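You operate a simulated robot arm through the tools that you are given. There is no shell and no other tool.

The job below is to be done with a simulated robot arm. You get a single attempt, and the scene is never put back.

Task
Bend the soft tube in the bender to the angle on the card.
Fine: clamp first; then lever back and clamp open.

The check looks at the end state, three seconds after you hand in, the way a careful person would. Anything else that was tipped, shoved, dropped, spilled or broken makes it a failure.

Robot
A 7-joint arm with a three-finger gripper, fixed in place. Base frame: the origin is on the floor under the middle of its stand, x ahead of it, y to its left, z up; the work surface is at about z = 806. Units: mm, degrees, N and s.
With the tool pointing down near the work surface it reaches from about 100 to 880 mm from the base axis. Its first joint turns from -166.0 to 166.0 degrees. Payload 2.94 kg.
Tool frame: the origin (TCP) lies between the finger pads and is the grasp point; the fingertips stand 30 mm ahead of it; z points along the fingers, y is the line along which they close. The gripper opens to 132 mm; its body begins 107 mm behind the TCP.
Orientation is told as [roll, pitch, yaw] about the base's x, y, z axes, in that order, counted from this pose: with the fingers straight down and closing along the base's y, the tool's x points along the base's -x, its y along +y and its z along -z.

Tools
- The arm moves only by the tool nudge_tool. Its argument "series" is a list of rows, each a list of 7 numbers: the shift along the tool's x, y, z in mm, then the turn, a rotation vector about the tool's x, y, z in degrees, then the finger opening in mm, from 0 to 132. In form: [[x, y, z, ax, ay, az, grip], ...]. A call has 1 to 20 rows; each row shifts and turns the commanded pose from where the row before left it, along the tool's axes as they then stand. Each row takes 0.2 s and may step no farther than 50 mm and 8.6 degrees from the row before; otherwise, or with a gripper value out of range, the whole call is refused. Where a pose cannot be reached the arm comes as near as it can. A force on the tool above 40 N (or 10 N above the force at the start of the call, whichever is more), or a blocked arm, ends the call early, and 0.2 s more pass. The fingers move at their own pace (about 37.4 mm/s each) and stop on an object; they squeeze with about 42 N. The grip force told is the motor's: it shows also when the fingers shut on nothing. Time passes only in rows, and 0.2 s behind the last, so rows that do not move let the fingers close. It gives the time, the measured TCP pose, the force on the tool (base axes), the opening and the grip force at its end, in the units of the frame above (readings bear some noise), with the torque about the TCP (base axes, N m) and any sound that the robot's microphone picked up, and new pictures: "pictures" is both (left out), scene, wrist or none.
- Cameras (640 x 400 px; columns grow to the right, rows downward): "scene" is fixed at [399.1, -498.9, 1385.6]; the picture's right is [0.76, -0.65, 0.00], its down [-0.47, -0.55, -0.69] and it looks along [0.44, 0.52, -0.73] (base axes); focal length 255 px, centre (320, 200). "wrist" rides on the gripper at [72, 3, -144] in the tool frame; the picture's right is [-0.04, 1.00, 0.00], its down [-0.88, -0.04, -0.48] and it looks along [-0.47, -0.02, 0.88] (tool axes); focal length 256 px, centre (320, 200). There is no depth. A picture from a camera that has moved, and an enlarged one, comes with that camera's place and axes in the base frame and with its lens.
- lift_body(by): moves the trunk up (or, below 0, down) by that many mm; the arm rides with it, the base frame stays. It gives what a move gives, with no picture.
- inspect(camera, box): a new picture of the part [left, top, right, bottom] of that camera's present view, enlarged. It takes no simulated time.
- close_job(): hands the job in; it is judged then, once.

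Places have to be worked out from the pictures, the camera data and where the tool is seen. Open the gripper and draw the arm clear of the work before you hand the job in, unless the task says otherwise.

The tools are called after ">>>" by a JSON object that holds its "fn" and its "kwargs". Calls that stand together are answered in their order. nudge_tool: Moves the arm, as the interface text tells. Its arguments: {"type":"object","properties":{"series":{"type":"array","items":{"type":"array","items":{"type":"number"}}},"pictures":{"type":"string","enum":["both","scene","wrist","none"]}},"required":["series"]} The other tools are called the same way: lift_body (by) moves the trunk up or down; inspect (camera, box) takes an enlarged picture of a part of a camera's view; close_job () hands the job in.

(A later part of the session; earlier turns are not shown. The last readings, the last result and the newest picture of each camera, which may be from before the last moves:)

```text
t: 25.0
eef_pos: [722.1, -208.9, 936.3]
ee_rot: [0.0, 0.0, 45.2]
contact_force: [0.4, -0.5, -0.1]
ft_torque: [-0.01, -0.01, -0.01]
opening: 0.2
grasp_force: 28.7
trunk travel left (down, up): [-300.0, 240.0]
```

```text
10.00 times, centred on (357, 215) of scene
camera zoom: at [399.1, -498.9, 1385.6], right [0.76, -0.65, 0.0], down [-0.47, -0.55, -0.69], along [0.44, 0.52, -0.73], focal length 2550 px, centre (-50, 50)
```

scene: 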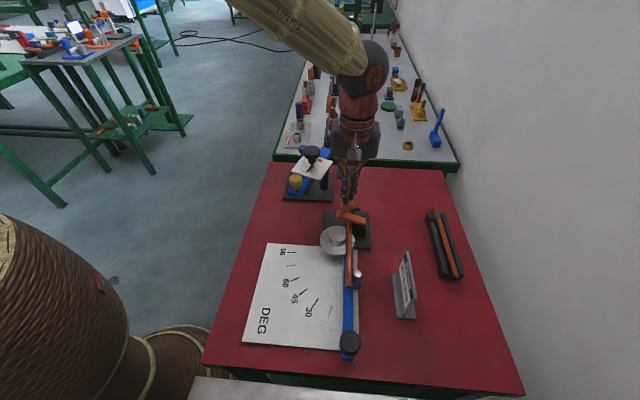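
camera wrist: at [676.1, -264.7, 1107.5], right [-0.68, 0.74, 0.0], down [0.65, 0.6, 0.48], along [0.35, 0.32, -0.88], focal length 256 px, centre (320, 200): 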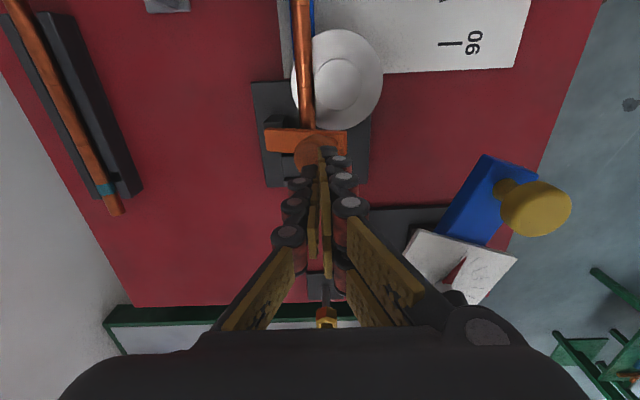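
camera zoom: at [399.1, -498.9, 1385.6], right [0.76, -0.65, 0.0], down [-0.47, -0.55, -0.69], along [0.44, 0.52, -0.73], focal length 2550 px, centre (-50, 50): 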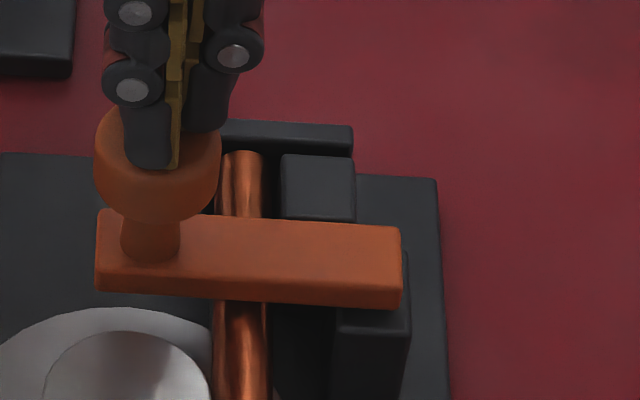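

No contact yet. I'll keep lowering onto the knob in 2 mm steps.

>>> {"fn": "nudge_tool", "kwargs": {"series": [[0, 0, 2, 0, 0, 0, 0], [0, 0, 2, 0, 0, 0, 0]], "pictures": "none"}}

>>> {"fn": "nudge_tool", "kwargs": {"series": [[0, 0, 2, 0, 0, 0, 0], [0, 0, 1, 0, 0, 0, 0]], "pictures": "none"}}

>>> {"fn": "nudge_tool", "kwargs": {"series": [[0, 0, 1, 0, 0, 0, 0], [0, 0, 1, 0, 0, 0, 0]], "pictures": "none"}}

>>> {"fn": "inspect", "kwargs": {"camera": "scene", "box": [325, 195, 389, 235]}}

```text
t: 25.6
eef_pos: [722.7, -208.2, 933.2]
ee_rot: [0.0, 0.1, 45.1]
contact_force: [-0.4, 1.5, 4.6]
ft_torque: [0.02, 0.04, 0.04]
opening: 0.2
grasp_force: 28.2
trunk travel left (down, up): [-300.0, 240.0]
```

```text
t: 26.2
eef_pos: [721.3, -209.0, 932.7]
ee_rot: [-0.2, -0.1, 45.0]
contact_force: [-5.2, 1.2, 22.4]
ft_torque: [-0.01, 0.29, 0.0]
opening: 0.0
grasp_force: 28.6
trunk travel left (down, up): [-300.0, 240.0]
```

```text
t: 26.9
eef_pos: [724.0, -208.9, 932.1]
ee_rot: [-0.4, -0.2, 45.1]
contact_force: [-7.1, 2.7, 15.2]
ft_torque: [0.0, 0.34, -0.04]
opening: 0.1
grasp_force: 28.6
trunk travel left (down, up): [-300.0, 240.0]
stopped in row 2: the force on the tool passed its limit at 41 N (the readings are from after the stop); the commanded pose is now the measured one
```

```text
10.00 times, centred on (357, 215) of scene
camera zoom: at [399.1, -498.9, 1385.6], right [0.76, -0.65, 0.0], down [-0.47, -0.55, -0.69], along [0.44, 0.52, -0.73], focal length 2550 px, centre (-50, 50)
```

zoom: 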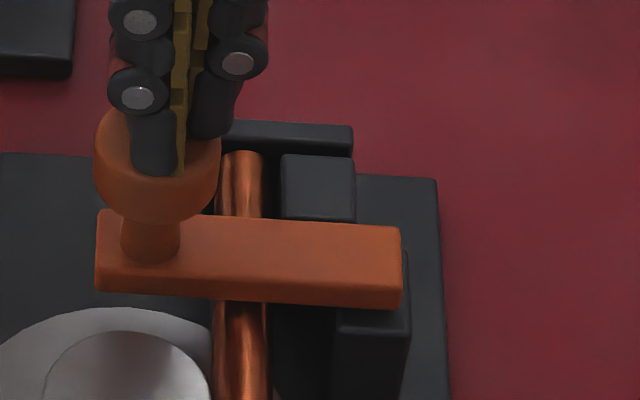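

The handle is now at a hard stop: 41 N with no movement, arm lying horizontally across the tube, so the clamp is closed. I'll lift off and travel high to the lever knob near (523, -434), opening the fingers on the way.

>>> {"fn": "nudge_tool", "kwargs": {"series": [[0, 0, -20, 0, 0, 0, 0], [0, 0, -40, 0, 0, 0, 0], [0, 0, -40, 0, 0, 0, 80], [40, -2, 0, 0, 0, 0, 80], [40, -2, 0, 0, 0, 0, 80], [40, -2, 0, 0, 0, 0, 80], [40, -2, 0, 0, 0, 0, 80], [40, -2, 0, 0, 0, 0, 80], [40, -2, 0, 0, 0, 0, 80], [40, -2, 0, 0, 0, 0, 80], [22, -2, 0, 0, 0, 0, 80], [0, 0, 30, 0, 0, 0, 80], [0, 0, 20, 0, 0, 0, 80]], "pictures": "both"}}

>>> {"fn": "inspect", "kwargs": {"camera": "scene", "box": [325, 195, 389, 235]}}

>>> {"fn": "inspect", "kwargs": {"camera": "wrist", "box": [240, 60, 400, 260]}}

```text
t: 29.7
eef_pos: [520.4, -434.7, 979.7]
ee_rot: [-0.3, -0.1, 45.1]
contact_force: [1.0, 0.2, 0.0]
ft_torque: [0.0, -0.01, -0.01]
opening: 79.8
grasp_force: 0.1
trunk travel left (down, up): [-300.0, 240.0]
camera wrist: at [467.0, -482.7, 1121.9], right [-0.68, 0.74, 0.0], down [0.65, 0.6, 0.48], along [0.35, 0.32, -0.88], focal length 256 px, centre (320, 200)
```

scene: 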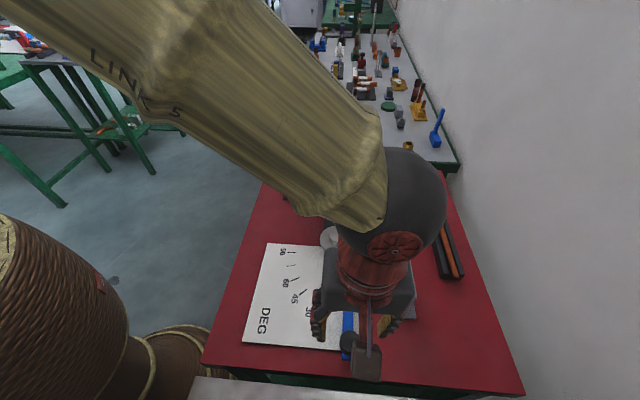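
wrist: 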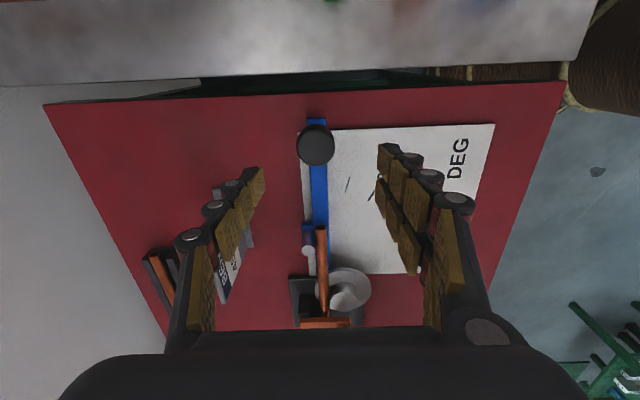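

```text
10.00 times, centred on (357, 215) of scene
camera zoom: at [399.1, -498.9, 1385.6], right [0.76, -0.65, 0.0], down [-0.47, -0.55, -0.69], along [0.44, 0.52, -0.73], focal length 2550 px, centre (-50, 50)
```

zoom: 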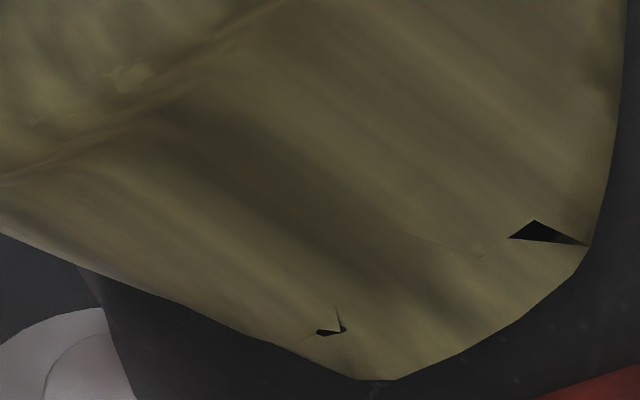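

```text
2.00 times, centred on (320, 160) of wrist
camera zoom: at [467.0, -482.7, 1121.9], right [-0.68, 0.74, 0.0], down [0.65, 0.6, 0.48], along [0.35, 0.32, -0.88], focal length 512 px, centre (320, 280)
```

zoom: 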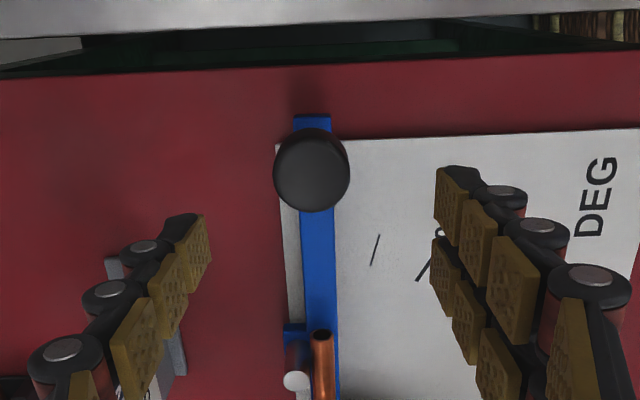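

The knob sits nearly centred between the open fingers. I'll shift 3 mm and descend around it, slowing near the end and watching for contact.

>>> {"fn": "nudge_tool", "kwargs": {"series": [[0, -3, 20, 0, 0, 0, 80], [0, 0, 25, 0, 0, 0, 80], [0, 0, 25, 0, 0, 0, 80], [0, 0, 15, 0, 0, 0, 80], [0, 0, 10, 0, 0, 0, 80]], "pictures": "both"}}

>>> {"fn": "inspect", "kwargs": {"camera": "wrist", "box": [240, 60, 400, 260]}}

>>> {"fn": "inspect", "kwargs": {"camera": "scene", "box": [300, 290, 420, 380]}}

```text
t: 30.9
eef_pos: [524.2, -437.1, 882.9]
ee_rot: [-0.4, -0.1, 45.0]
contact_force: [0.0, -0.6, 0.3]
ft_torque: [-0.02, 0.02, -0.04]
opening: 79.9
grasp_force: 0.0
trunk travel left (down, up): [-300.0, 240.0]
camera wrist: at [469.9, -485.5, 1025.8], right [-0.68, 0.74, 0.0], down [0.65, 0.6, 0.48], along [0.35, 0.32, -0.88], focal length 256 px, centre (320, 200)
```

scene: 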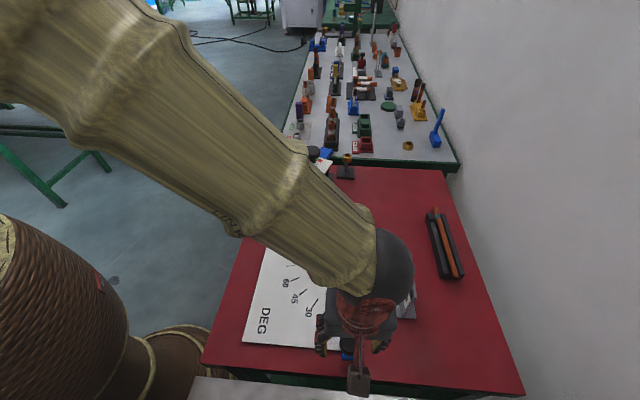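
wrist: 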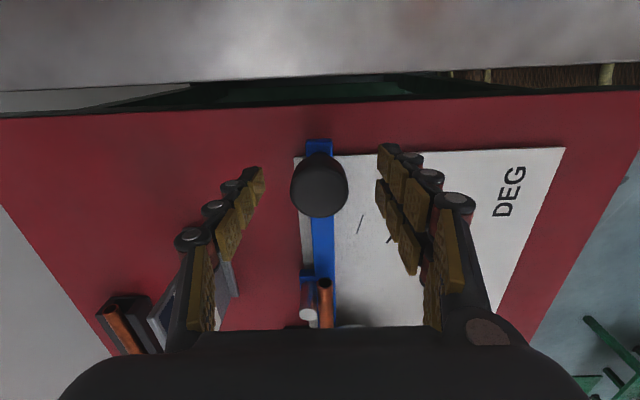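

```text
2.00 times, centred on (320, 160) of wrist
camera zoom: at [469.9, -485.5, 1025.8], right [-0.68, 0.74, 0.0], down [0.65, 0.6, 0.48], along [0.35, 0.32, -0.88], focal length 512 px, centre (320, 280)
```

zoom: 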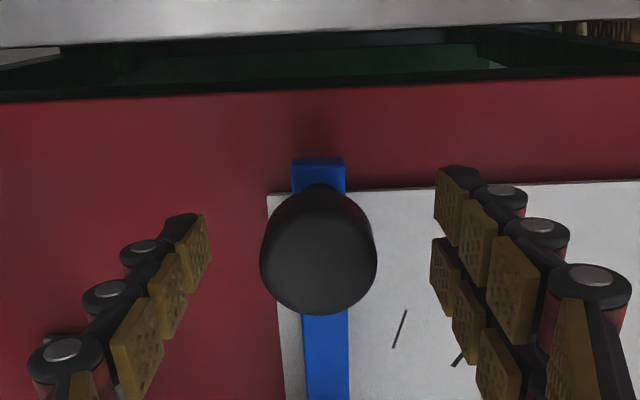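

```text
4.44 times, centred on (360, 335) of scene
camera zoom: at [399.1, -498.9, 1385.6], right [0.76, -0.65, 0.0], down [-0.47, -0.55, -0.69], along [0.44, 0.52, -0.73], focal length 1133 px, centre (142, -400)
```

zoom: 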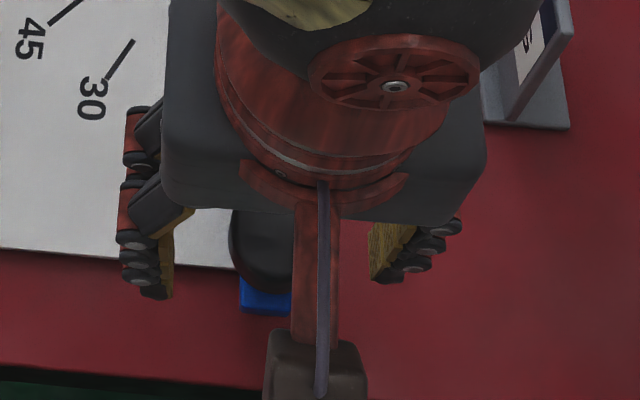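

The knob is centred. I'll lower to TCP z ≈ 871 and close the fingers on it.

>>> {"fn": "nudge_tool", "kwargs": {"series": [[0, 0, 6, 0, 0, 0, 80], [0, 0, 6, 0, 0, 0, 80], [0, 0, 0, 0, 0, 0, 60]], "pictures": "none"}}

>>> {"fn": "nudge_tool", "kwargs": {"series": [[0, 0, 0, 0, 0, 0, 44], [0, 0, 0, 0, 0, 0, 44], [0, 0, 0, 0, 0, 0, 44]], "pictures": "wrist"}}

```text
t: 31.7
eef_pos: [525.2, -436.3, 871.9]
ee_rot: [-0.3, 0.0, 45.0]
contact_force: [0.5, -0.2, 0.2]
ft_torque: [0.0, -0.02, -0.01]
opening: 59.9
grasp_force: 0.1
trunk travel left (down, up): [-300.0, 240.0]
```

```text
t: 32.5
eef_pos: [524.1, -437.0, 872.1]
ee_rot: [-0.2, -0.1, 45.2]
contact_force: [0.0, 1.1, 0.1]
ft_torque: [0.0, 0.0, -0.02]
opening: 44.0
grasp_force: 0.1
trunk travel left (down, up): [-300.0, 240.0]
camera wrist: at [470.9, -485.1, 1015.1], right [-0.68, 0.74, 0.0], down [0.65, 0.6, 0.48], along [0.35, 0.32, -0.88], focal length 256 px, centre (320, 200)
```

wrist: 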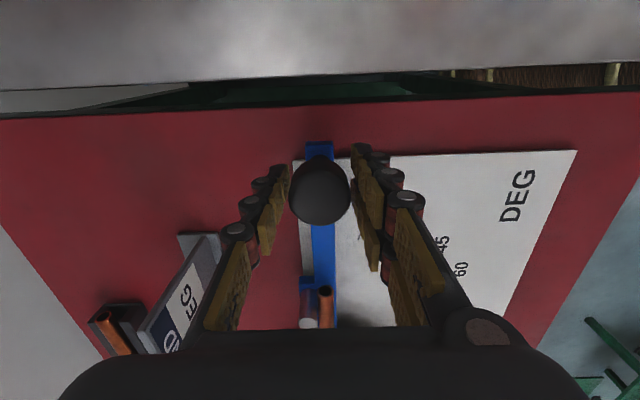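

The knob is now loosely caged between the pads. I'll swing the lever clockwise about the dial centre (about 212 mm radius), turning the tool with it, beginning with 5°.

>>> {"fn": "nudge_tool", "kwargs": {"series": [[0, 0, 0, 0, 0, 0, 41], [-0.03, 3.7, 0, 0, 0, 1, 41], [-0.03, 3.7, 0, 0, 0, 1, 41], [-0.03, 3.7, 0, 0, 0, 1, 41], [-0.03, 3.7, 0, 0, 0, 1, 41], [-0.03, 3.7, 0, 0, 0, 1, 41]], "pictures": "both"}}

>>> {"fn": "inspect", "kwargs": {"camera": "wrist", "box": [240, 110, 400, 340]}}

```text
t: 33.9
eef_pos: [512.5, -421.8, 872.3]
ee_rot: [-0.3, -0.2, 40.2]
contact_force: [0.2, -1.1, 0.4]
ft_torque: [0.01, -0.03, 0.02]
opening: 41.4
grasp_force: 0.5
trunk travel left (down, up): [-300.0, 240.0]
camera wrist: at [453.7, -465.9, 1015.8], right [-0.61, 0.79, 0.0], down [0.69, 0.54, 0.48], along [0.38, 0.29, -0.88], focal length 256 px, centre (320, 200)
```

scene: 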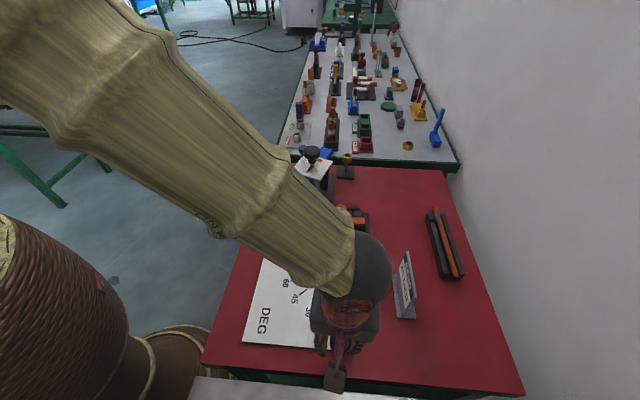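
wrist: 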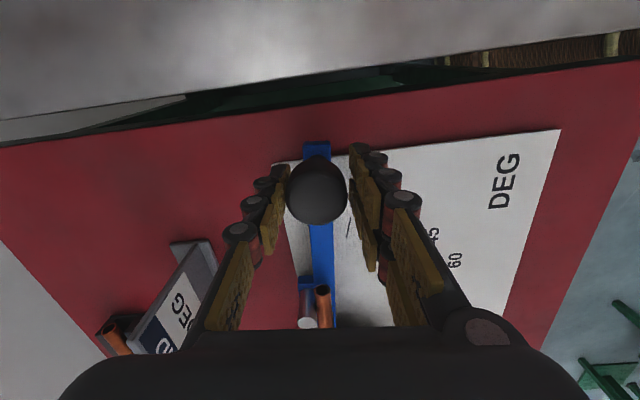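

```text
1.74 times, centred on (320, 225) of wrist
camera zoom: at [453.7, -465.9, 1015.8], right [-0.61, 0.79, 0.0], down [0.69, 0.54, 0.48], along [0.38, 0.29, -0.88], focal length 445 px, centre (320, 156)
```

zoom: 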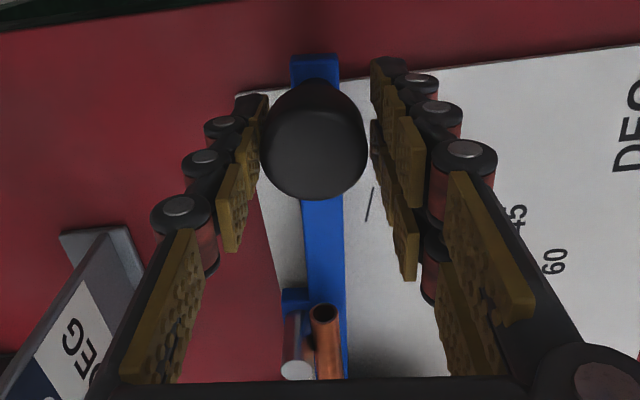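

The lever follows with negligible force and the knob stays centred. I'll continue 10° more.

>>> {"fn": "nudge_tool", "kwargs": {"series": [[-0.03, 3.7, 0, 0, 0, 1, 41], [-0.03, 3.7, 0, 0, 0, 1, 41], [-0.03, 3.7, 0, 0, 0, 1, 41], [-0.03, 3.7, 0, 0, 0, 1, 41], [-0.03, 3.7, 0, 0, 0, 1, 41], [-0.03, 3.7, 0, 0, 0, 1, 41], [-0.03, 3.7, 0, 0, 0, 1, 41], [-0.03, 3.7, 0, 0, 0, 1, 41], [-0.03, 3.7, 0, 0, 0, 1, 41], [-0.03, 3.7, 0, 0, 0, 1, 41]], "pictures": "both"}}

>>> {"fn": "inspect", "kwargs": {"camera": "wrist", "box": [240, 110, 400, 340]}}

```text
t: 36.1
eef_pos: [490.0, -392.5, 871.5]
ee_rot: [-0.2, -0.2, 30.1]
contact_force: [0.3, -0.2, 0.1]
ft_torque: [0.0, 0.01, -0.03]
opening: 41.6
grasp_force: 0.3
trunk travel left (down, up): [-300.0, 240.0]
camera wrist: at [424.9, -425.8, 1014.5], right [-0.46, 0.89, 0.0], down [0.78, 0.41, 0.48], along [0.43, 0.22, -0.88], focal length 256 px, centre (320, 200)
```

scene: 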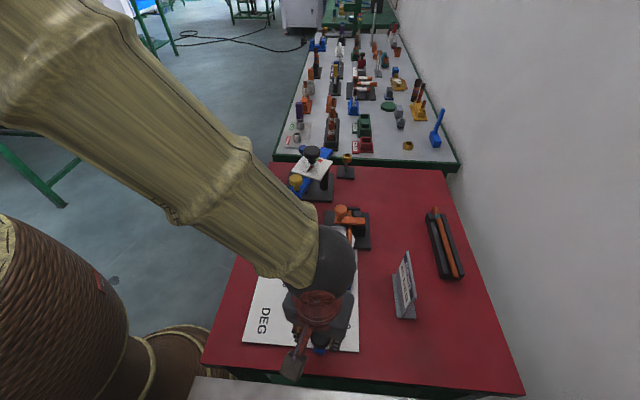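
wrist: 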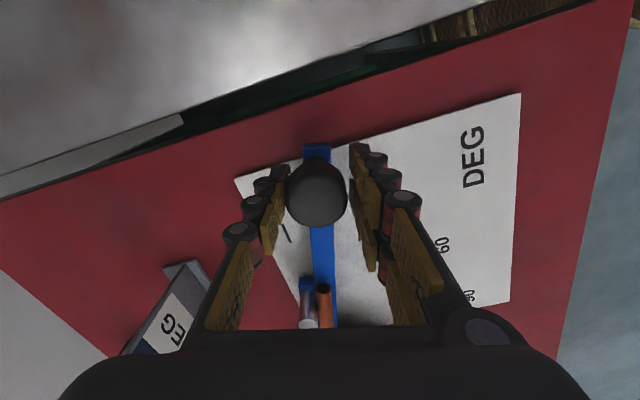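

```text
1.74 times, centred on (320, 225) of wrist
camera zoom: at [424.9, -425.8, 1014.5], right [-0.46, 0.89, 0.0], down [0.78, 0.41, 0.48], along [0.43, 0.22, -0.88], focal length 445 px, centre (320, 156)
```

zoom: 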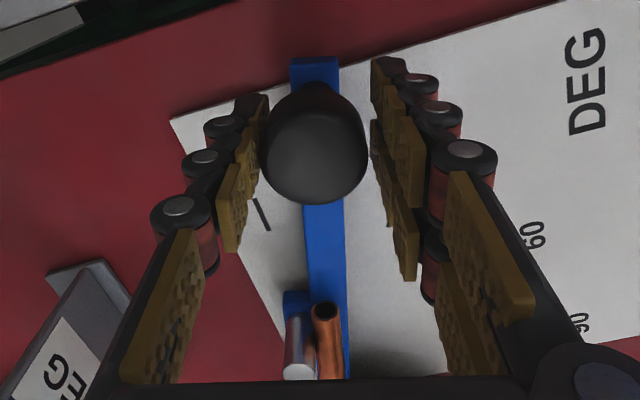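

At 15° the roller now touches the tube and the knob stays centred, so the pivot estimate is good. I'll continue 15° more, to about 30°.

>>> {"fn": "nudge_tool", "kwargs": {"series": [[-0.03, 3.7, 0, 0, 0, 1, 41], [-0.03, 3.7, 0, 0, 0, 1, 41], [-0.03, 3.7, 0, 0, 0, 1, 41], [-0.03, 3.7, 0, 0, 0, 1, 41], [-0.03, 3.7, 0, 0, 0, 1, 41], [-0.03, 3.7, 0, 0, 0, 1, 41], [-0.03, 3.7, 0, 0, 0, 1, 41], [-0.03, 3.7, 0, 0, 0, 1, 41], [-0.03, 3.7, 0, 0, 0, 1, 41], [-0.03, 3.7, 0, 0, 0, 1, 41], [-0.03, 3.7, 0, 0, 0, 1, 41], [-0.03, 3.7, 0, 0, 0, 1, 41], [-0.03, 3.7, 0, 0, 0, 1, 41], [-0.03, 3.7, 0, 0, 0, 1, 41], [-0.03, 3.7, 0, 0, 0, 1, 41]], "pictures": "both"}}

>>> {"fn": "inspect", "kwargs": {"camera": "wrist", "box": [240, 110, 400, 340]}}

>>> {"fn": "inspect", "kwargs": {"camera": "scene", "box": [300, 190, 400, 270]}}

```text
t: 39.3
eef_pos: [468.1, -342.6, 870.8]
ee_rot: [-0.2, -0.2, 15.0]
contact_force: [0.0, -0.2, 0.4]
ft_torque: [0.0, 0.01, 0.01]
opening: 41.7
grasp_force: 0.0
trunk travel left (down, up): [-300.0, 240.0]
camera wrist: at [396.9, -357.2, 1013.7], right [-0.22, 0.98, 0.0], down [0.86, 0.19, 0.48], along [0.47, 0.1, -0.88], focal length 256 px, centre (320, 200)
```

scene: 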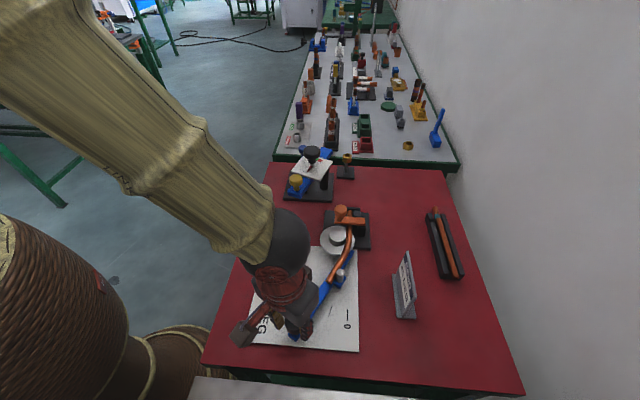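
wrist: 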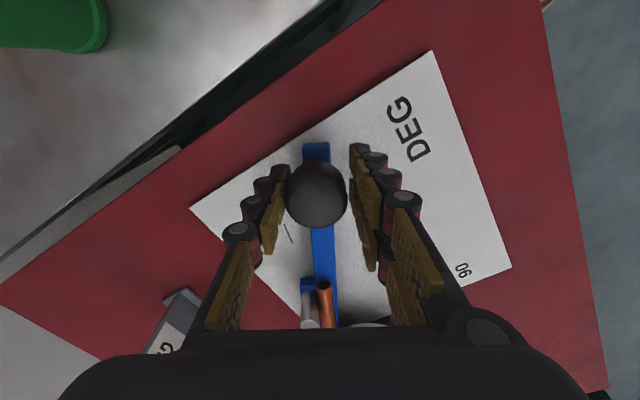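

```text
1.74 times, centred on (320, 225) of wrist
camera zoom: at [396.9, -357.2, 1013.7], right [-0.22, 0.98, 0.0], down [0.86, 0.19, 0.48], along [0.47, 0.1, -0.88], focal length 445 px, centre (320, 156)
```

zoom: 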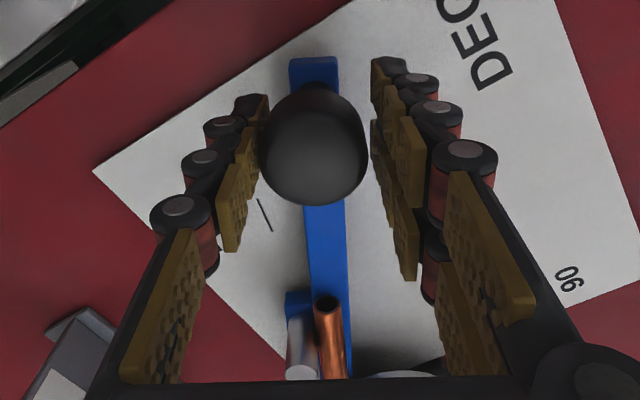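

```text
5.00 times, centred on (350, 230) of scene
camera zoom: at [399.1, -498.9, 1385.6], right [0.76, -0.65, 0.0], down [-0.47, -0.55, -0.69], along [0.44, 0.52, -0.73], focal length 1275 px, centre (170, 50)
```

zoom: 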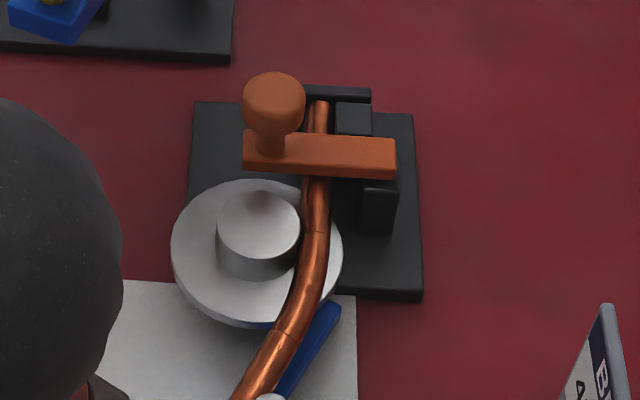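

The tube is bending smoothly around the former and the clamp holds. I'll continue 13° more, to a lever angle of about 43°, then back off to see the springback.

>>> {"fn": "nudge_tool", "kwargs": {"series": [[-0.03, 3.7, 0, 0, 0, 1, 41], [-0.03, 3.7, 0, 0, 0, 1, 41], [-0.03, 3.7, 0, 0, 0, 1, 41], [-0.03, 3.7, 0, 0, 0, 1, 41], [-0.03, 3.7, 0, 0, 0, 1, 41], [-0.03, 3.7, 0, 0, 0, 1, 41], [-0.03, 3.7, 0, 0, 0, 1, 41], [-0.03, 3.7, 0, 0, 0, 1, 41], [-0.03, 3.7, 0, 0, 0, 1, 41], [-0.03, 3.7, 0, 0, 0, 1, 41], [-0.03, 3.7, 0, 0, 0, 1, 41], [-0.03, 3.7, 0, 0, 0, 1, 41], [-0.03, 3.7, 0, 0, 0, 1, 41], [0, 0, 0, 0, 0, 0, 41]], "pictures": "both"}}

>>> {"fn": "inspect", "kwargs": {"camera": "scene", "box": [250, 190, 390, 330]}}

>>> {"fn": "inspect", "kwargs": {"camera": "wrist", "box": [240, 110, 400, 340]}}

```text
t: 42.3
eef_pos: [460.5, -294.0, 871.4]
ee_rot: [0.0, -0.3, 2.0]
contact_force: [-0.3, -1.5, -0.1]
ft_torque: [-0.03, -0.04, -0.01]
opening: 41.4
grasp_force: 0.6
trunk travel left (down, up): [-300.0, 240.0]
camera wrist: at [387.8, -292.9, 1014.4], right [0.01, 1.0, 0.0], down [0.88, -0.01, 0.48], along [0.48, -0.01, -0.88], focal length 256 px, centre (320, 200)
```

scene: 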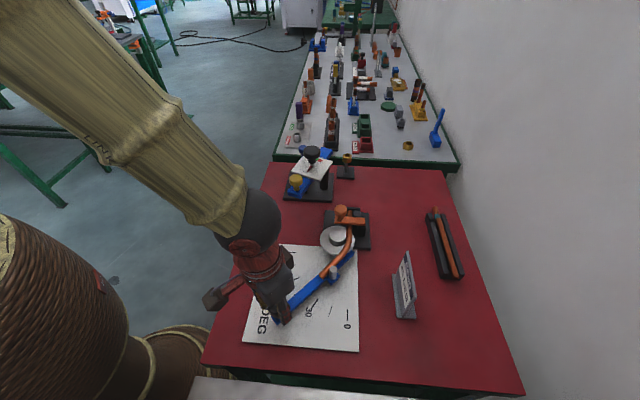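
wrist: 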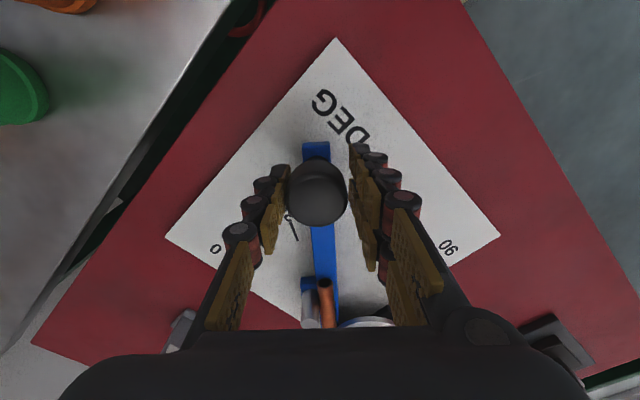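

```text
2.86 times, centred on (320, 260) of scene
camera zoom: at [399.1, -498.9, 1385.6], right [0.76, -0.65, 0.0], down [-0.47, -0.55, -0.69], along [0.44, 0.52, -0.73], focal length 728 px, centre (320, 29)
```

zoom: 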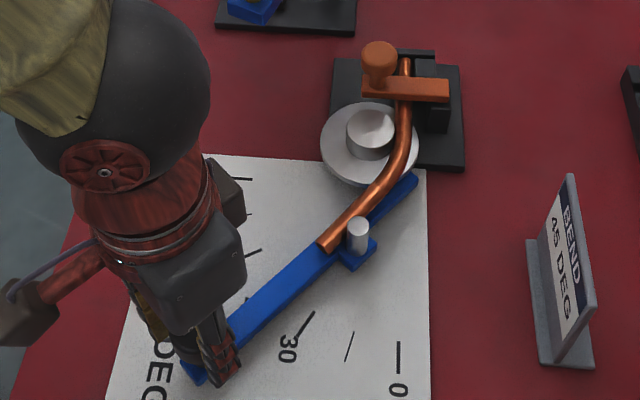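

```text
1.74 times, centred on (320, 225) of wrist
camera zoom: at [387.8, -292.9, 1014.4], right [0.01, 1.0, 0.0], down [0.88, -0.01, 0.48], along [0.48, -0.01, -0.88], focal length 445 px, centre (320, 156)
```

zoom: 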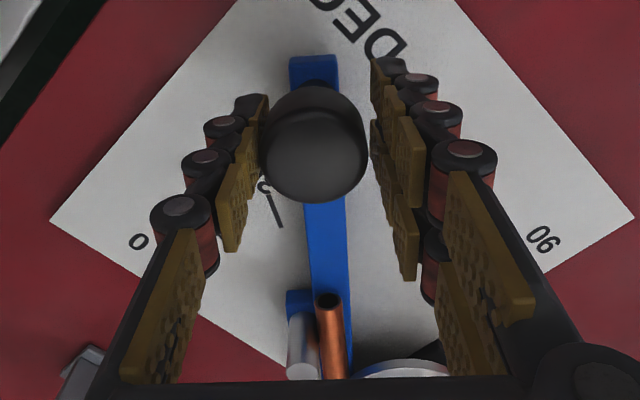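

The dial (0 mark now visible) confirms the pivot, and the lever is at about 43°. I'll back the lever off about 15° to see where the tube relaxes to.

>>> {"fn": "nudge_tool", "kwargs": {"series": [[-0.07, -5.55, 0, 0, 0, -1.5, 41], [-0.07, -5.55, 0, 0, 0, -1.5, 41], [-0.07, -5.55, 0, 0, 0, -1.5, 41], [-0.07, -5.55, 0, 0, 0, -1.5, 41], [-0.07, -5.55, 0, 0, 0, -1.5, 41], [-0.07, -5.55, 0, 0, 0, -1.5, 41], [-0.07, -5.55, 0, 0, 0, -1.5, 41], [-0.07, -5.55, 0, 0, 0, -1.5, 41], [-0.07, -5.55, 0, 0, 0, -1.5, 41], [-0.07, -5.55, 0, 0, 0, -1.5, 41], [0, 0, 0, 0, 0, 0, 41]], "pictures": "both"}}

>>> {"fn": "inspect", "kwargs": {"camera": "scene", "box": [300, 200, 380, 280]}}

```text
t: 44.7
eef_pos: [470.3, -348.3, 871.3]
ee_rot: [-0.3, -0.3, 17.1]
contact_force: [0.4, 0.9, 0.4]
ft_torque: [0.0, -0.01, -0.01]
opening: 41.3
grasp_force: 0.2
trunk travel left (down, up): [-300.0, 240.0]
camera wrist: at [399.7, -365.8, 1014.2], right [-0.25, 0.97, 0.0], down [0.85, 0.22, 0.48], along [0.47, 0.12, -0.88], focal length 256 px, centre (320, 200)
```

scene: 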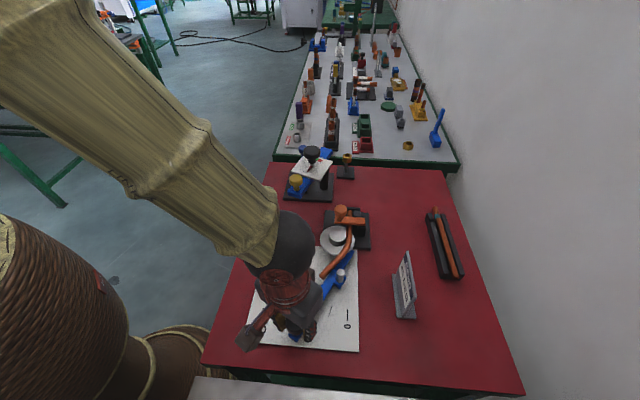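
wrist: 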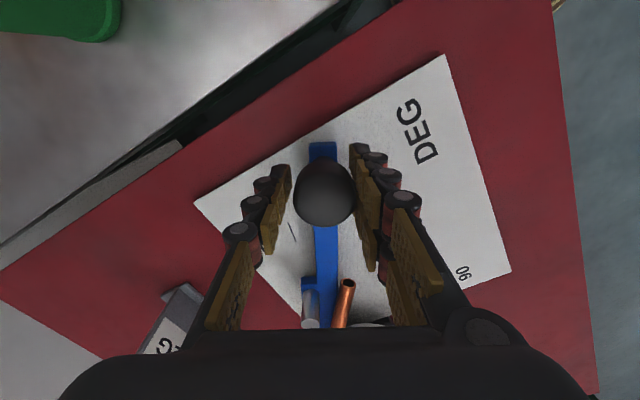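

```text
5.00 times, centred on (340, 240) of scene
camera zoom: at [399.1, -498.9, 1385.6], right [0.76, -0.65, 0.0], down [-0.47, -0.55, -0.69], along [0.44, 0.52, -0.73], focal length 1275 px, centre (220, 0)
```

zoom: 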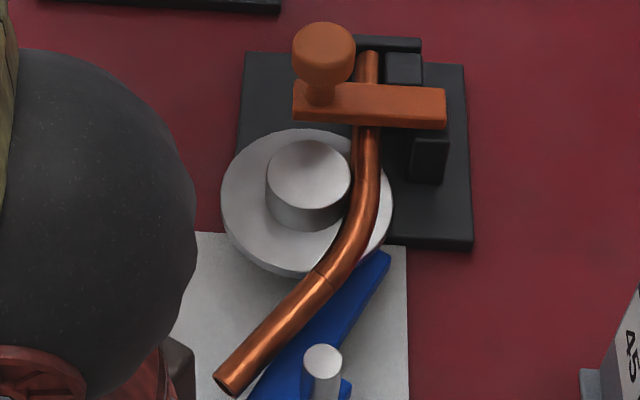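

The tube sprang back noticeably. I'll zoom further to measure its free-leg direction accurately.

>>> {"fn": "inspect", "kwargs": {"camera": "scene", "box": [310, 248, 358, 278]}}

>>> {"fn": "inspect", "kwargs": {"camera": "scene", "box": [326, 210, 374, 240]}}

>>> {"fn": "inspect", "kwargs": {"camera": "wrist", "box": [290, 260, 390, 330]}}

```text
13.33 times, centred on (334, 263) of scene
camera zoom: at [399.1, -498.9, 1385.6], right [0.76, -0.65, 0.0], down [-0.47, -0.55, -0.69], along [0.44, 0.52, -0.73], focal length 3400 px, centre (133, -640)
```

zoom: 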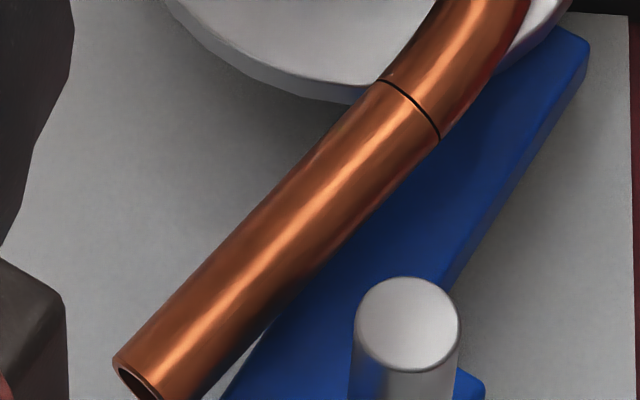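

```text
13.33 times, centred on (350, 225) of scene
camera zoom: at [399.1, -498.9, 1385.6], right [0.76, -0.65, 0.0], down [-0.47, -0.55, -0.69], along [0.44, 0.52, -0.73], focal length 3400 px, centre (-80, -133)
```

zoom: 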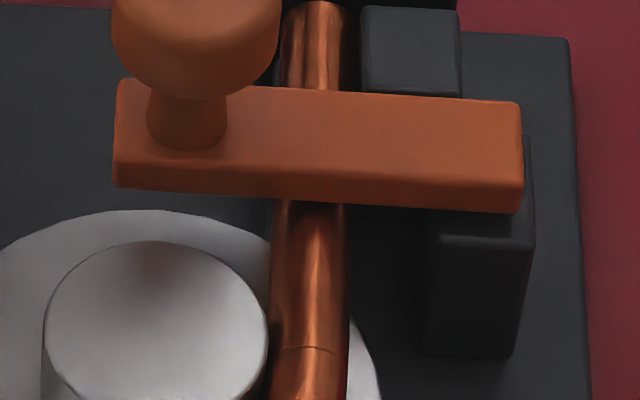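

```text
5.71 times, centred on (340, 295) of wrist
camera zoom: at [399.7, -365.8, 1014.2], right [-0.25, 0.97, 0.0], down [0.85, 0.22, 0.48], along [0.47, 0.12, -0.88], focal length 1463 px, centre (206, -343)
```

zoom: 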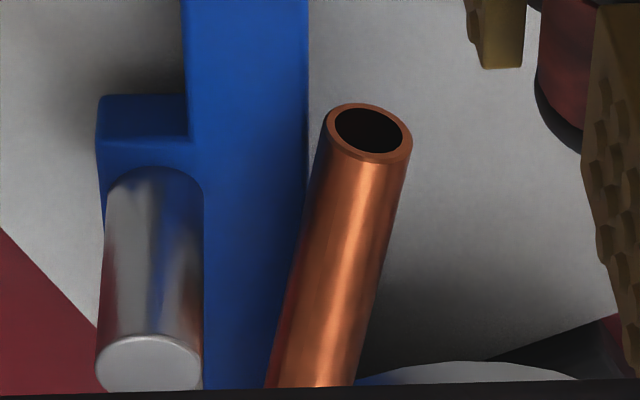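

Measured from the picture, the free leg relaxes to about 37° after a lever peak of 43°, so springback is about 6°. I'll bend further to a lever angle of about 48° and back off to measure again.

>>> {"fn": "nudge_tool", "kwargs": {"series": [[-0.05, 4.63, 0, 0, 0, 1.25, 41], [-0.05, 4.63, 0, 0, 0, 1.25, 41], [-0.05, 4.63, 0, 0, 0, 1.25, 41], [-0.05, 4.63, 0, 0, 0, 1.25, 41], [-0.05, 4.63, 0, 0, 0, 1.25, 41], [-0.05, 4.63, 0, 0, 0, 1.25, 41], [-0.05, 4.63, 0, 0, 0, 1.25, 41], [-0.05, 4.63, 0, 0, 0, 1.25, 41], [-0.05, 4.63, 0, 0, 0, 1.25, 41], [-0.05, 4.63, 0, 0, 0, 1.25, 41], [-0.05, 4.63, 0, 0, 0, 1.25, 41], [-0.05, 4.63, 0, 0, 0, 1.25, 41], [-0.05, 4.63, 0, 0, 0, 1.25, 41], [-0.05, 4.63, 0, 0, 0, 1.25, 41], [-0.05, 4.63, 0, 0, 0, 1.25, 41], [-0.05, 4.63, 0, 0, 0, 1.25, 41], [0, 0, 0, 0, 0, 0, 41]], "pictures": "both"}}

>>> {"fn": "inspect", "kwargs": {"camera": "scene", "box": [310, 240, 358, 270]}}

```text
t: 48.3
eef_pos: [462.4, -276.3, 871.2]
ee_rot: [-0.1, -0.3, -2.9]
contact_force: [-0.6, -0.4, -0.7]
ft_torque: [0.01, 0.01, 0.02]
opening: 41.5
grasp_force: 0.4
trunk travel left (down, up): [-300.0, 240.0]
camera wrist: at [388.8, -268.2, 1014.5], right [0.1, 1.0, 0.0], down [0.87, -0.08, 0.48], along [0.48, -0.05, -0.88], focal length 256 px, centre (320, 200)
```

scene: 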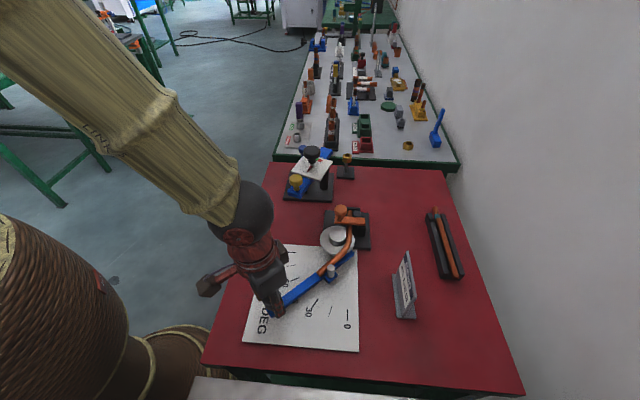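
wrist: 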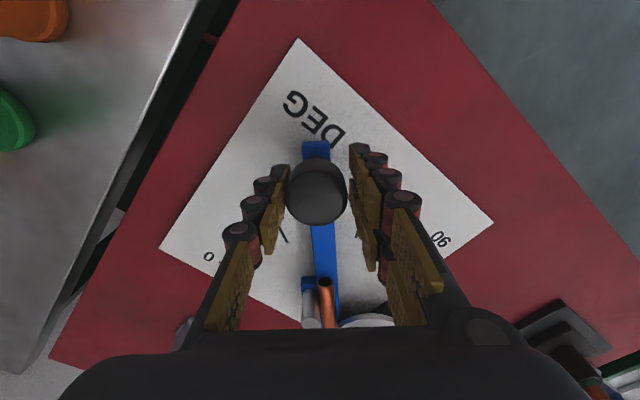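

```text
13.33 times, centred on (334, 255) of scene
camera zoom: at [399.1, -498.9, 1385.6], right [0.76, -0.65, 0.0], down [-0.47, -0.55, -0.69], along [0.44, 0.52, -0.73], focal length 3400 px, centre (133, -533)
```

zoom: 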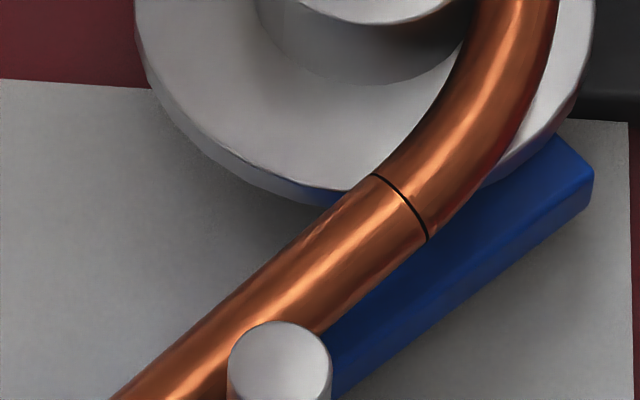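

At this peak the tube itself reads about 42°, less than the lever because of roller clearance. I'll back off 10° to see how much of that remains.

>>> {"fn": "nudge_tool", "kwargs": {"series": [[-0.05, -4.63, 0, 0, 0, -1.25, 41], [-0.05, -4.63, 0, 0, 0, -1.25, 41], [-0.05, -4.63, 0, 0, 0, -1.25, 41], [-0.05, -4.63, 0, 0, 0, -1.25, 41], [-0.05, -4.63, 0, 0, 0, -1.25, 41], [-0.05, -4.63, 0, 0, 0, -1.25, 41], [-0.05, -4.63, 0, 0, 0, -1.25, 41], [-0.05, -4.63, 0, 0, 0, -1.25, 41], [-0.05, -4.63, 0, 0, 0, -1.25, 41], [-0.05, -4.63, 0, 0, 0, -1.25, 41], [0, 0, 0, 0, 0, 0, 41]], "pictures": "none"}}

>>> {"fn": "inspect", "kwargs": {"camera": "scene", "box": [310, 240, 358, 270]}}

>>> {"fn": "inspect", "kwargs": {"camera": "scene", "box": [305, 250, 353, 280]}}

```text
t: 50.7
eef_pos: [464.2, -321.8, 871.4]
ee_rot: [-0.3, -0.3, 9.5]
contact_force: [0.1, 0.7, -0.1]
ft_torque: [0.0, 0.01, -0.01]
opening: 41.2
grasp_force: 0.1
trunk travel left (down, up): [-300.0, 240.0]
```

```text
13.33 times, centred on (334, 255) of scene
camera zoom: at [399.1, -498.9, 1385.6], right [0.76, -0.65, 0.0], down [-0.47, -0.55, -0.69], along [0.44, 0.52, -0.73], focal length 3400 px, centre (133, -533)
```

zoom: 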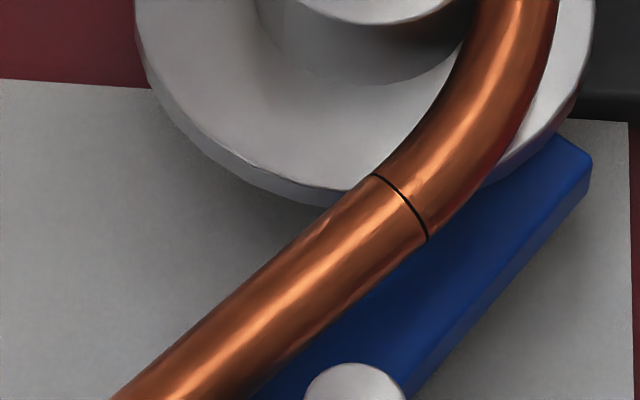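

```text
13.33 times, centred on (329, 265) of scene
camera zoom: at [399.1, -498.9, 1385.6], right [0.76, -0.65, 0.0], down [-0.47, -0.55, -0.69], along [0.44, 0.52, -0.73], focal length 3400 px, centre (200, -667)
```

zoom: 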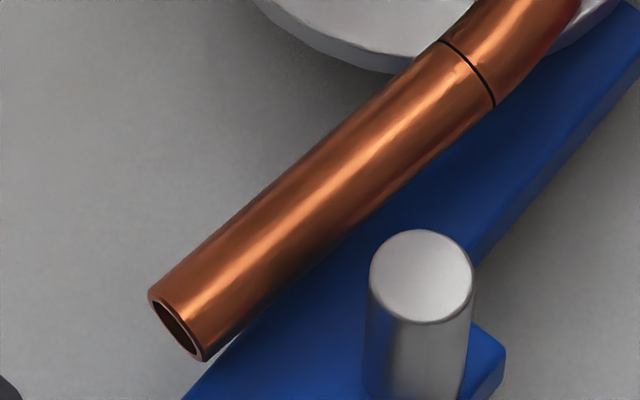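

The tube didn't move on release (no visible springback) and now reads about 42.3°. It needs about 2.5° more, so I'll swing the lever to about 50.3°, which should give about 44.8°.

>>> {"fn": "nudge_tool", "kwargs": {"series": [[-0.05, 4.53, 0, 0, 0, 1.225, 41], [-0.05, 4.53, 0, 0, 0, 1.225, 41], [-0.05, 4.53, 0, 0, 0, 1.225, 41], [-0.05, 4.53, 0, 0, 0, 1.225, 41], [-0.05, 4.53, 0, 0, 0, 1.225, 41], [-0.05, 4.53, 0, 0, 0, 1.225, 41], [-0.05, 4.53, 0, 0, 0, 1.225, 41], [-0.05, 4.53, 0, 0, 0, 1.225, 41], [-0.05, 4.53, 0, 0, 0, 1.225, 41], [-0.05, 4.53, 0, 0, 0, 1.225, 41], [-0.05, 4.53, 0, 0, 0, 1.225, 41], [-0.04, 4.3, 0, 0, 0, 1.16, 41], [0, 0, 0, 0, 0, 0, 41]], "pictures": "scene"}}

>>> {"fn": "inspect", "kwargs": {"camera": "scene", "box": [305, 245, 353, 275]}}

```text
t: 53.5
eef_pos: [463.4, -268.6, 871.3]
ee_rot: [-0.2, -0.3, -5.2]
contact_force: [0.4, -0.4, 0.1]
ft_torque: [0.02, -0.01, 0.03]
opening: 41.5
grasp_force: 0.2
trunk travel left (down, up): [-300.0, 240.0]
```

scene: 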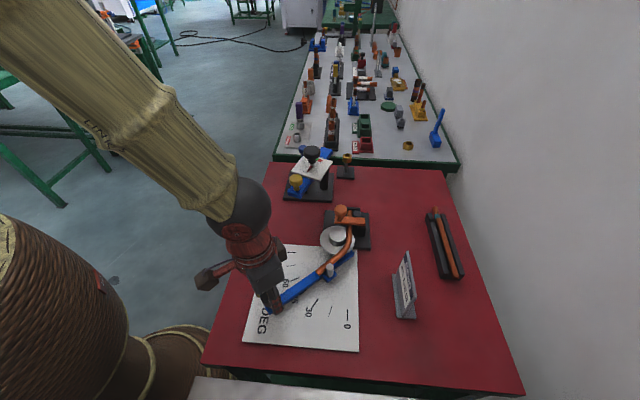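

```text
13.33 times, centred on (329, 260) of scene
camera zoom: at [399.1, -498.9, 1385.6], right [0.76, -0.65, 0.0], down [-0.47, -0.55, -0.69], along [0.44, 0.52, -0.73], focal length 3400 px, centre (200, -600)
```

zoom: 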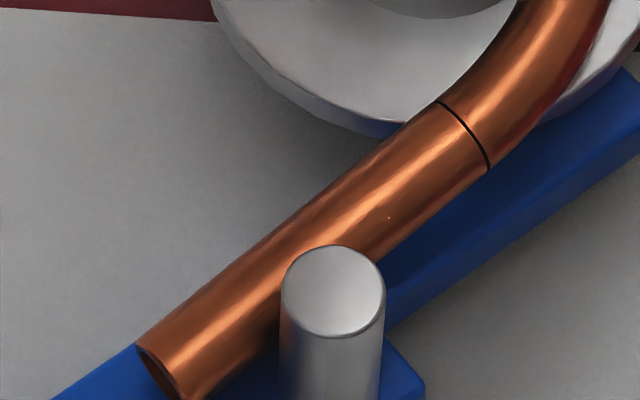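

The tube now reads about 43.6° from this oblique view. To measure more exactly, I'll open the fingers, lift straight off the knob and bring the wrist camera directly overhead, looking straight down at the tube.

>>> {"fn": "nudge_tool", "kwargs": {"series": [[0, 0, 0, 0, 0, 0, 80], [0, 0, 0, 0, 0, 0, 80], [0, 0, 0, 0, 0, 0, 80], [0, 0, 0, 0, 0, 0, 80], [0, 0, -20, 0, 0, 0, 80], [0, 0, -30, 0, 0, 0, 80], [0, 0, -40, 0, 0, 0, 110], [0, 0, -30, 0, 0, -5.2, 132], [-40, -3, 0, 0, 0, 0, 132], [-40, -3, 0, 0, 0, 0, 132], [-40, -3, 0, 0, 0, 0, 132], [-40, -3, 0, 0, 0, 0, 132], [-27, -4, 0, 0, 0, 0, 132], [0, 0, 0, 0, 7, 0, 132], [0, 0, 0, 0, 7, 0, 132], [0, 0, 0, 0, 7, 0, 132], [0, 0, 0, 0, 7, 0, 132], [0, 0, 0, 0, 0, 0, 132]], "pictures": "both"}}

```text
t: 57.3
eef_pos: [650.1, -284.7, 992.7]
ee_rot: [0.0, 27.8, 0.1]
contact_force: [-0.4, -0.1, 0.3]
ft_torque: [0.0, 0.0, 0.01]
opening: 131.9
grasp_force: 0.0
trunk travel left (down, up): [-300.0, 240.0]
camera wrist: at [652.7, -279.8, 1152.6], right [0.04, 1.0, -0.02], down [1.0, -0.04, 0.01], along [0.01, -0.02, -1.0], focal length 256 px, centre (320, 200)
```

scene: 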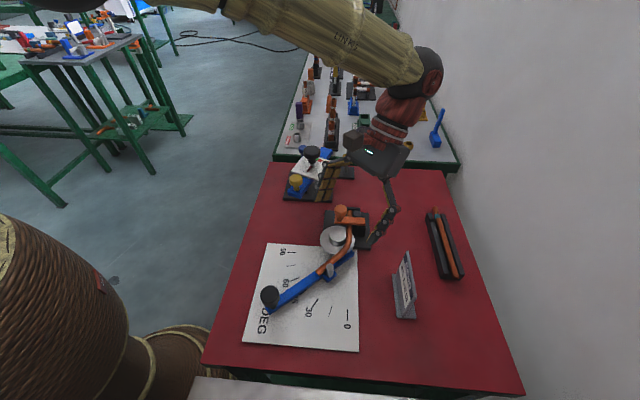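
wrist: 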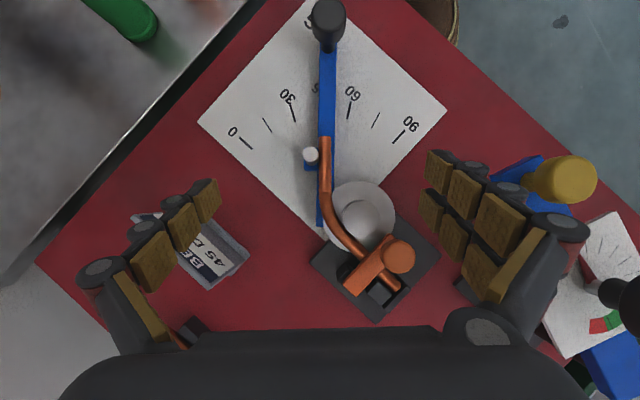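

This is a clear straight-down view. I'll zoom in for angle measurement.

>>> {"fn": "inspect", "kwargs": {"camera": "wrist", "box": [288, 130, 416, 210]}}

>>> {"fn": "inspect", "kwargs": {"camera": "wrist", "box": [310, 210, 438, 310]}}

>>> {"fn": "inspect", "kwargs": {"camera": "wrist", "box": [220, 0, 450, 160]}}

>>> {"fn": "inspect", "kwargs": {"camera": "wrist", "box": [296, 130, 360, 170]}}

>>> {"fn": "inspect", "kwargs": {"camera": "wrist", "box": [300, 165, 364, 205]}}

>>> {"fn": "inspect", "kwargs": {"camera": "wrist", "box": [330, 220, 410, 290]}}

```text
5.00 times, centred on (352, 170) of wrist
camera zoom: at [652.7, -279.8, 1152.6], right [0.04, 1.0, -0.02], down [1.0, -0.04, 0.01], along [0.01, -0.02, -1.0], focal length 1280 px, centre (160, 350)
```

zoom: 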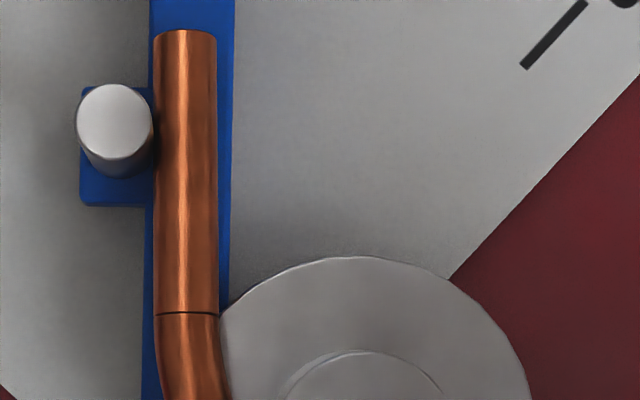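

```text
4.00 times, centred on (374, 260) of wrist
camera zoom: at [652.7, -279.8, 1152.6], right [0.04, 1.0, -0.02], down [1.0, -0.04, 0.01], along [0.01, -0.02, -1.0], focal length 1024 px, centre (104, -40)
```

zoom: 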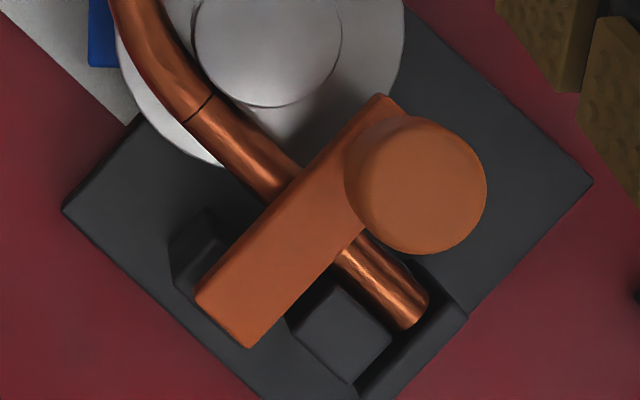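

```text
2.50 times, centred on (335, 80) of wrist
camera zoom: at [652.7, -279.8, 1152.6], right [0.04, 1.0, -0.02], down [1.0, -0.04, 0.01], along [0.01, -0.02, -1.0], focal length 640 px, centre (282, 500)
```

zoom: 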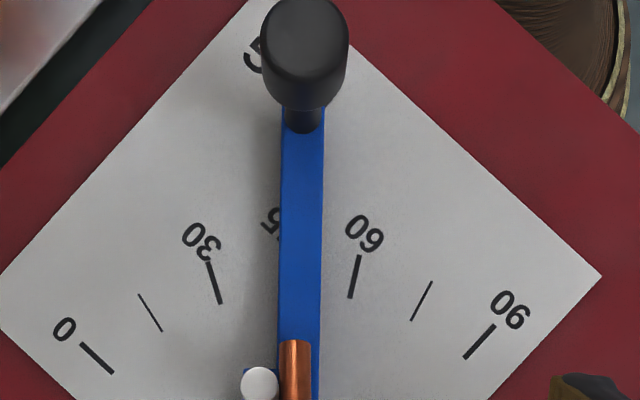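

```text
10.00 times, centred on (328, 150) of wrist
camera zoom: at [652.7, -279.8, 1152.6], right [0.04, 1.0, -0.02], down [1.0, -0.04, 0.01], along [0.01, -0.02, -1.0], focal length 2560 px, centre (240, 700)
```

zoom: 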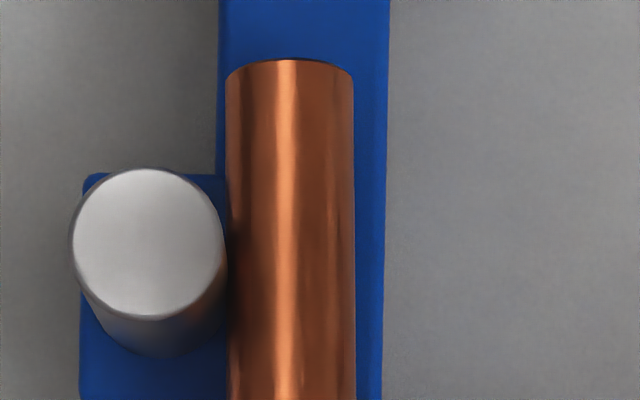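

```text
10.00 times, centred on (332, 185) of wrist
camera zoom: at [652.7, -279.8, 1152.6], right [0.04, 1.0, -0.02], down [1.0, -0.04, 0.01], along [0.01, -0.02, -1.0], focal length 2560 px, centre (200, 350)
```

zoom: 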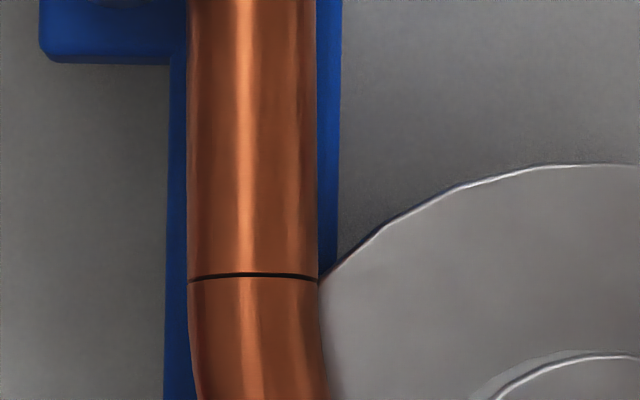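

```text
5.71 times, centred on (370, 255) of wrist
camera zoom: at [652.7, -279.8, 1152.6], right [0.04, 1.0, -0.02], down [1.0, -0.04, 0.01], along [0.01, -0.02, -1.0], focal length 1463 px, centre (34, -114)
```

zoom: 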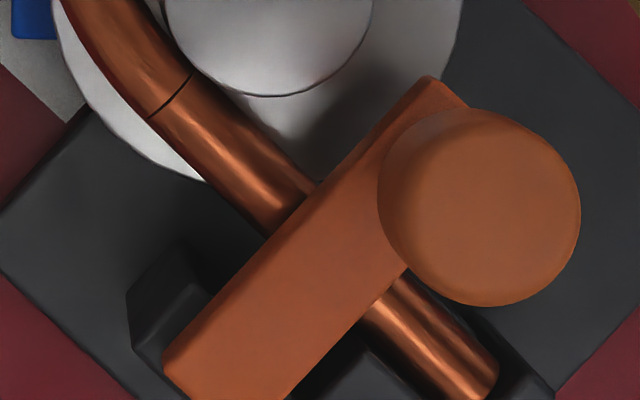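

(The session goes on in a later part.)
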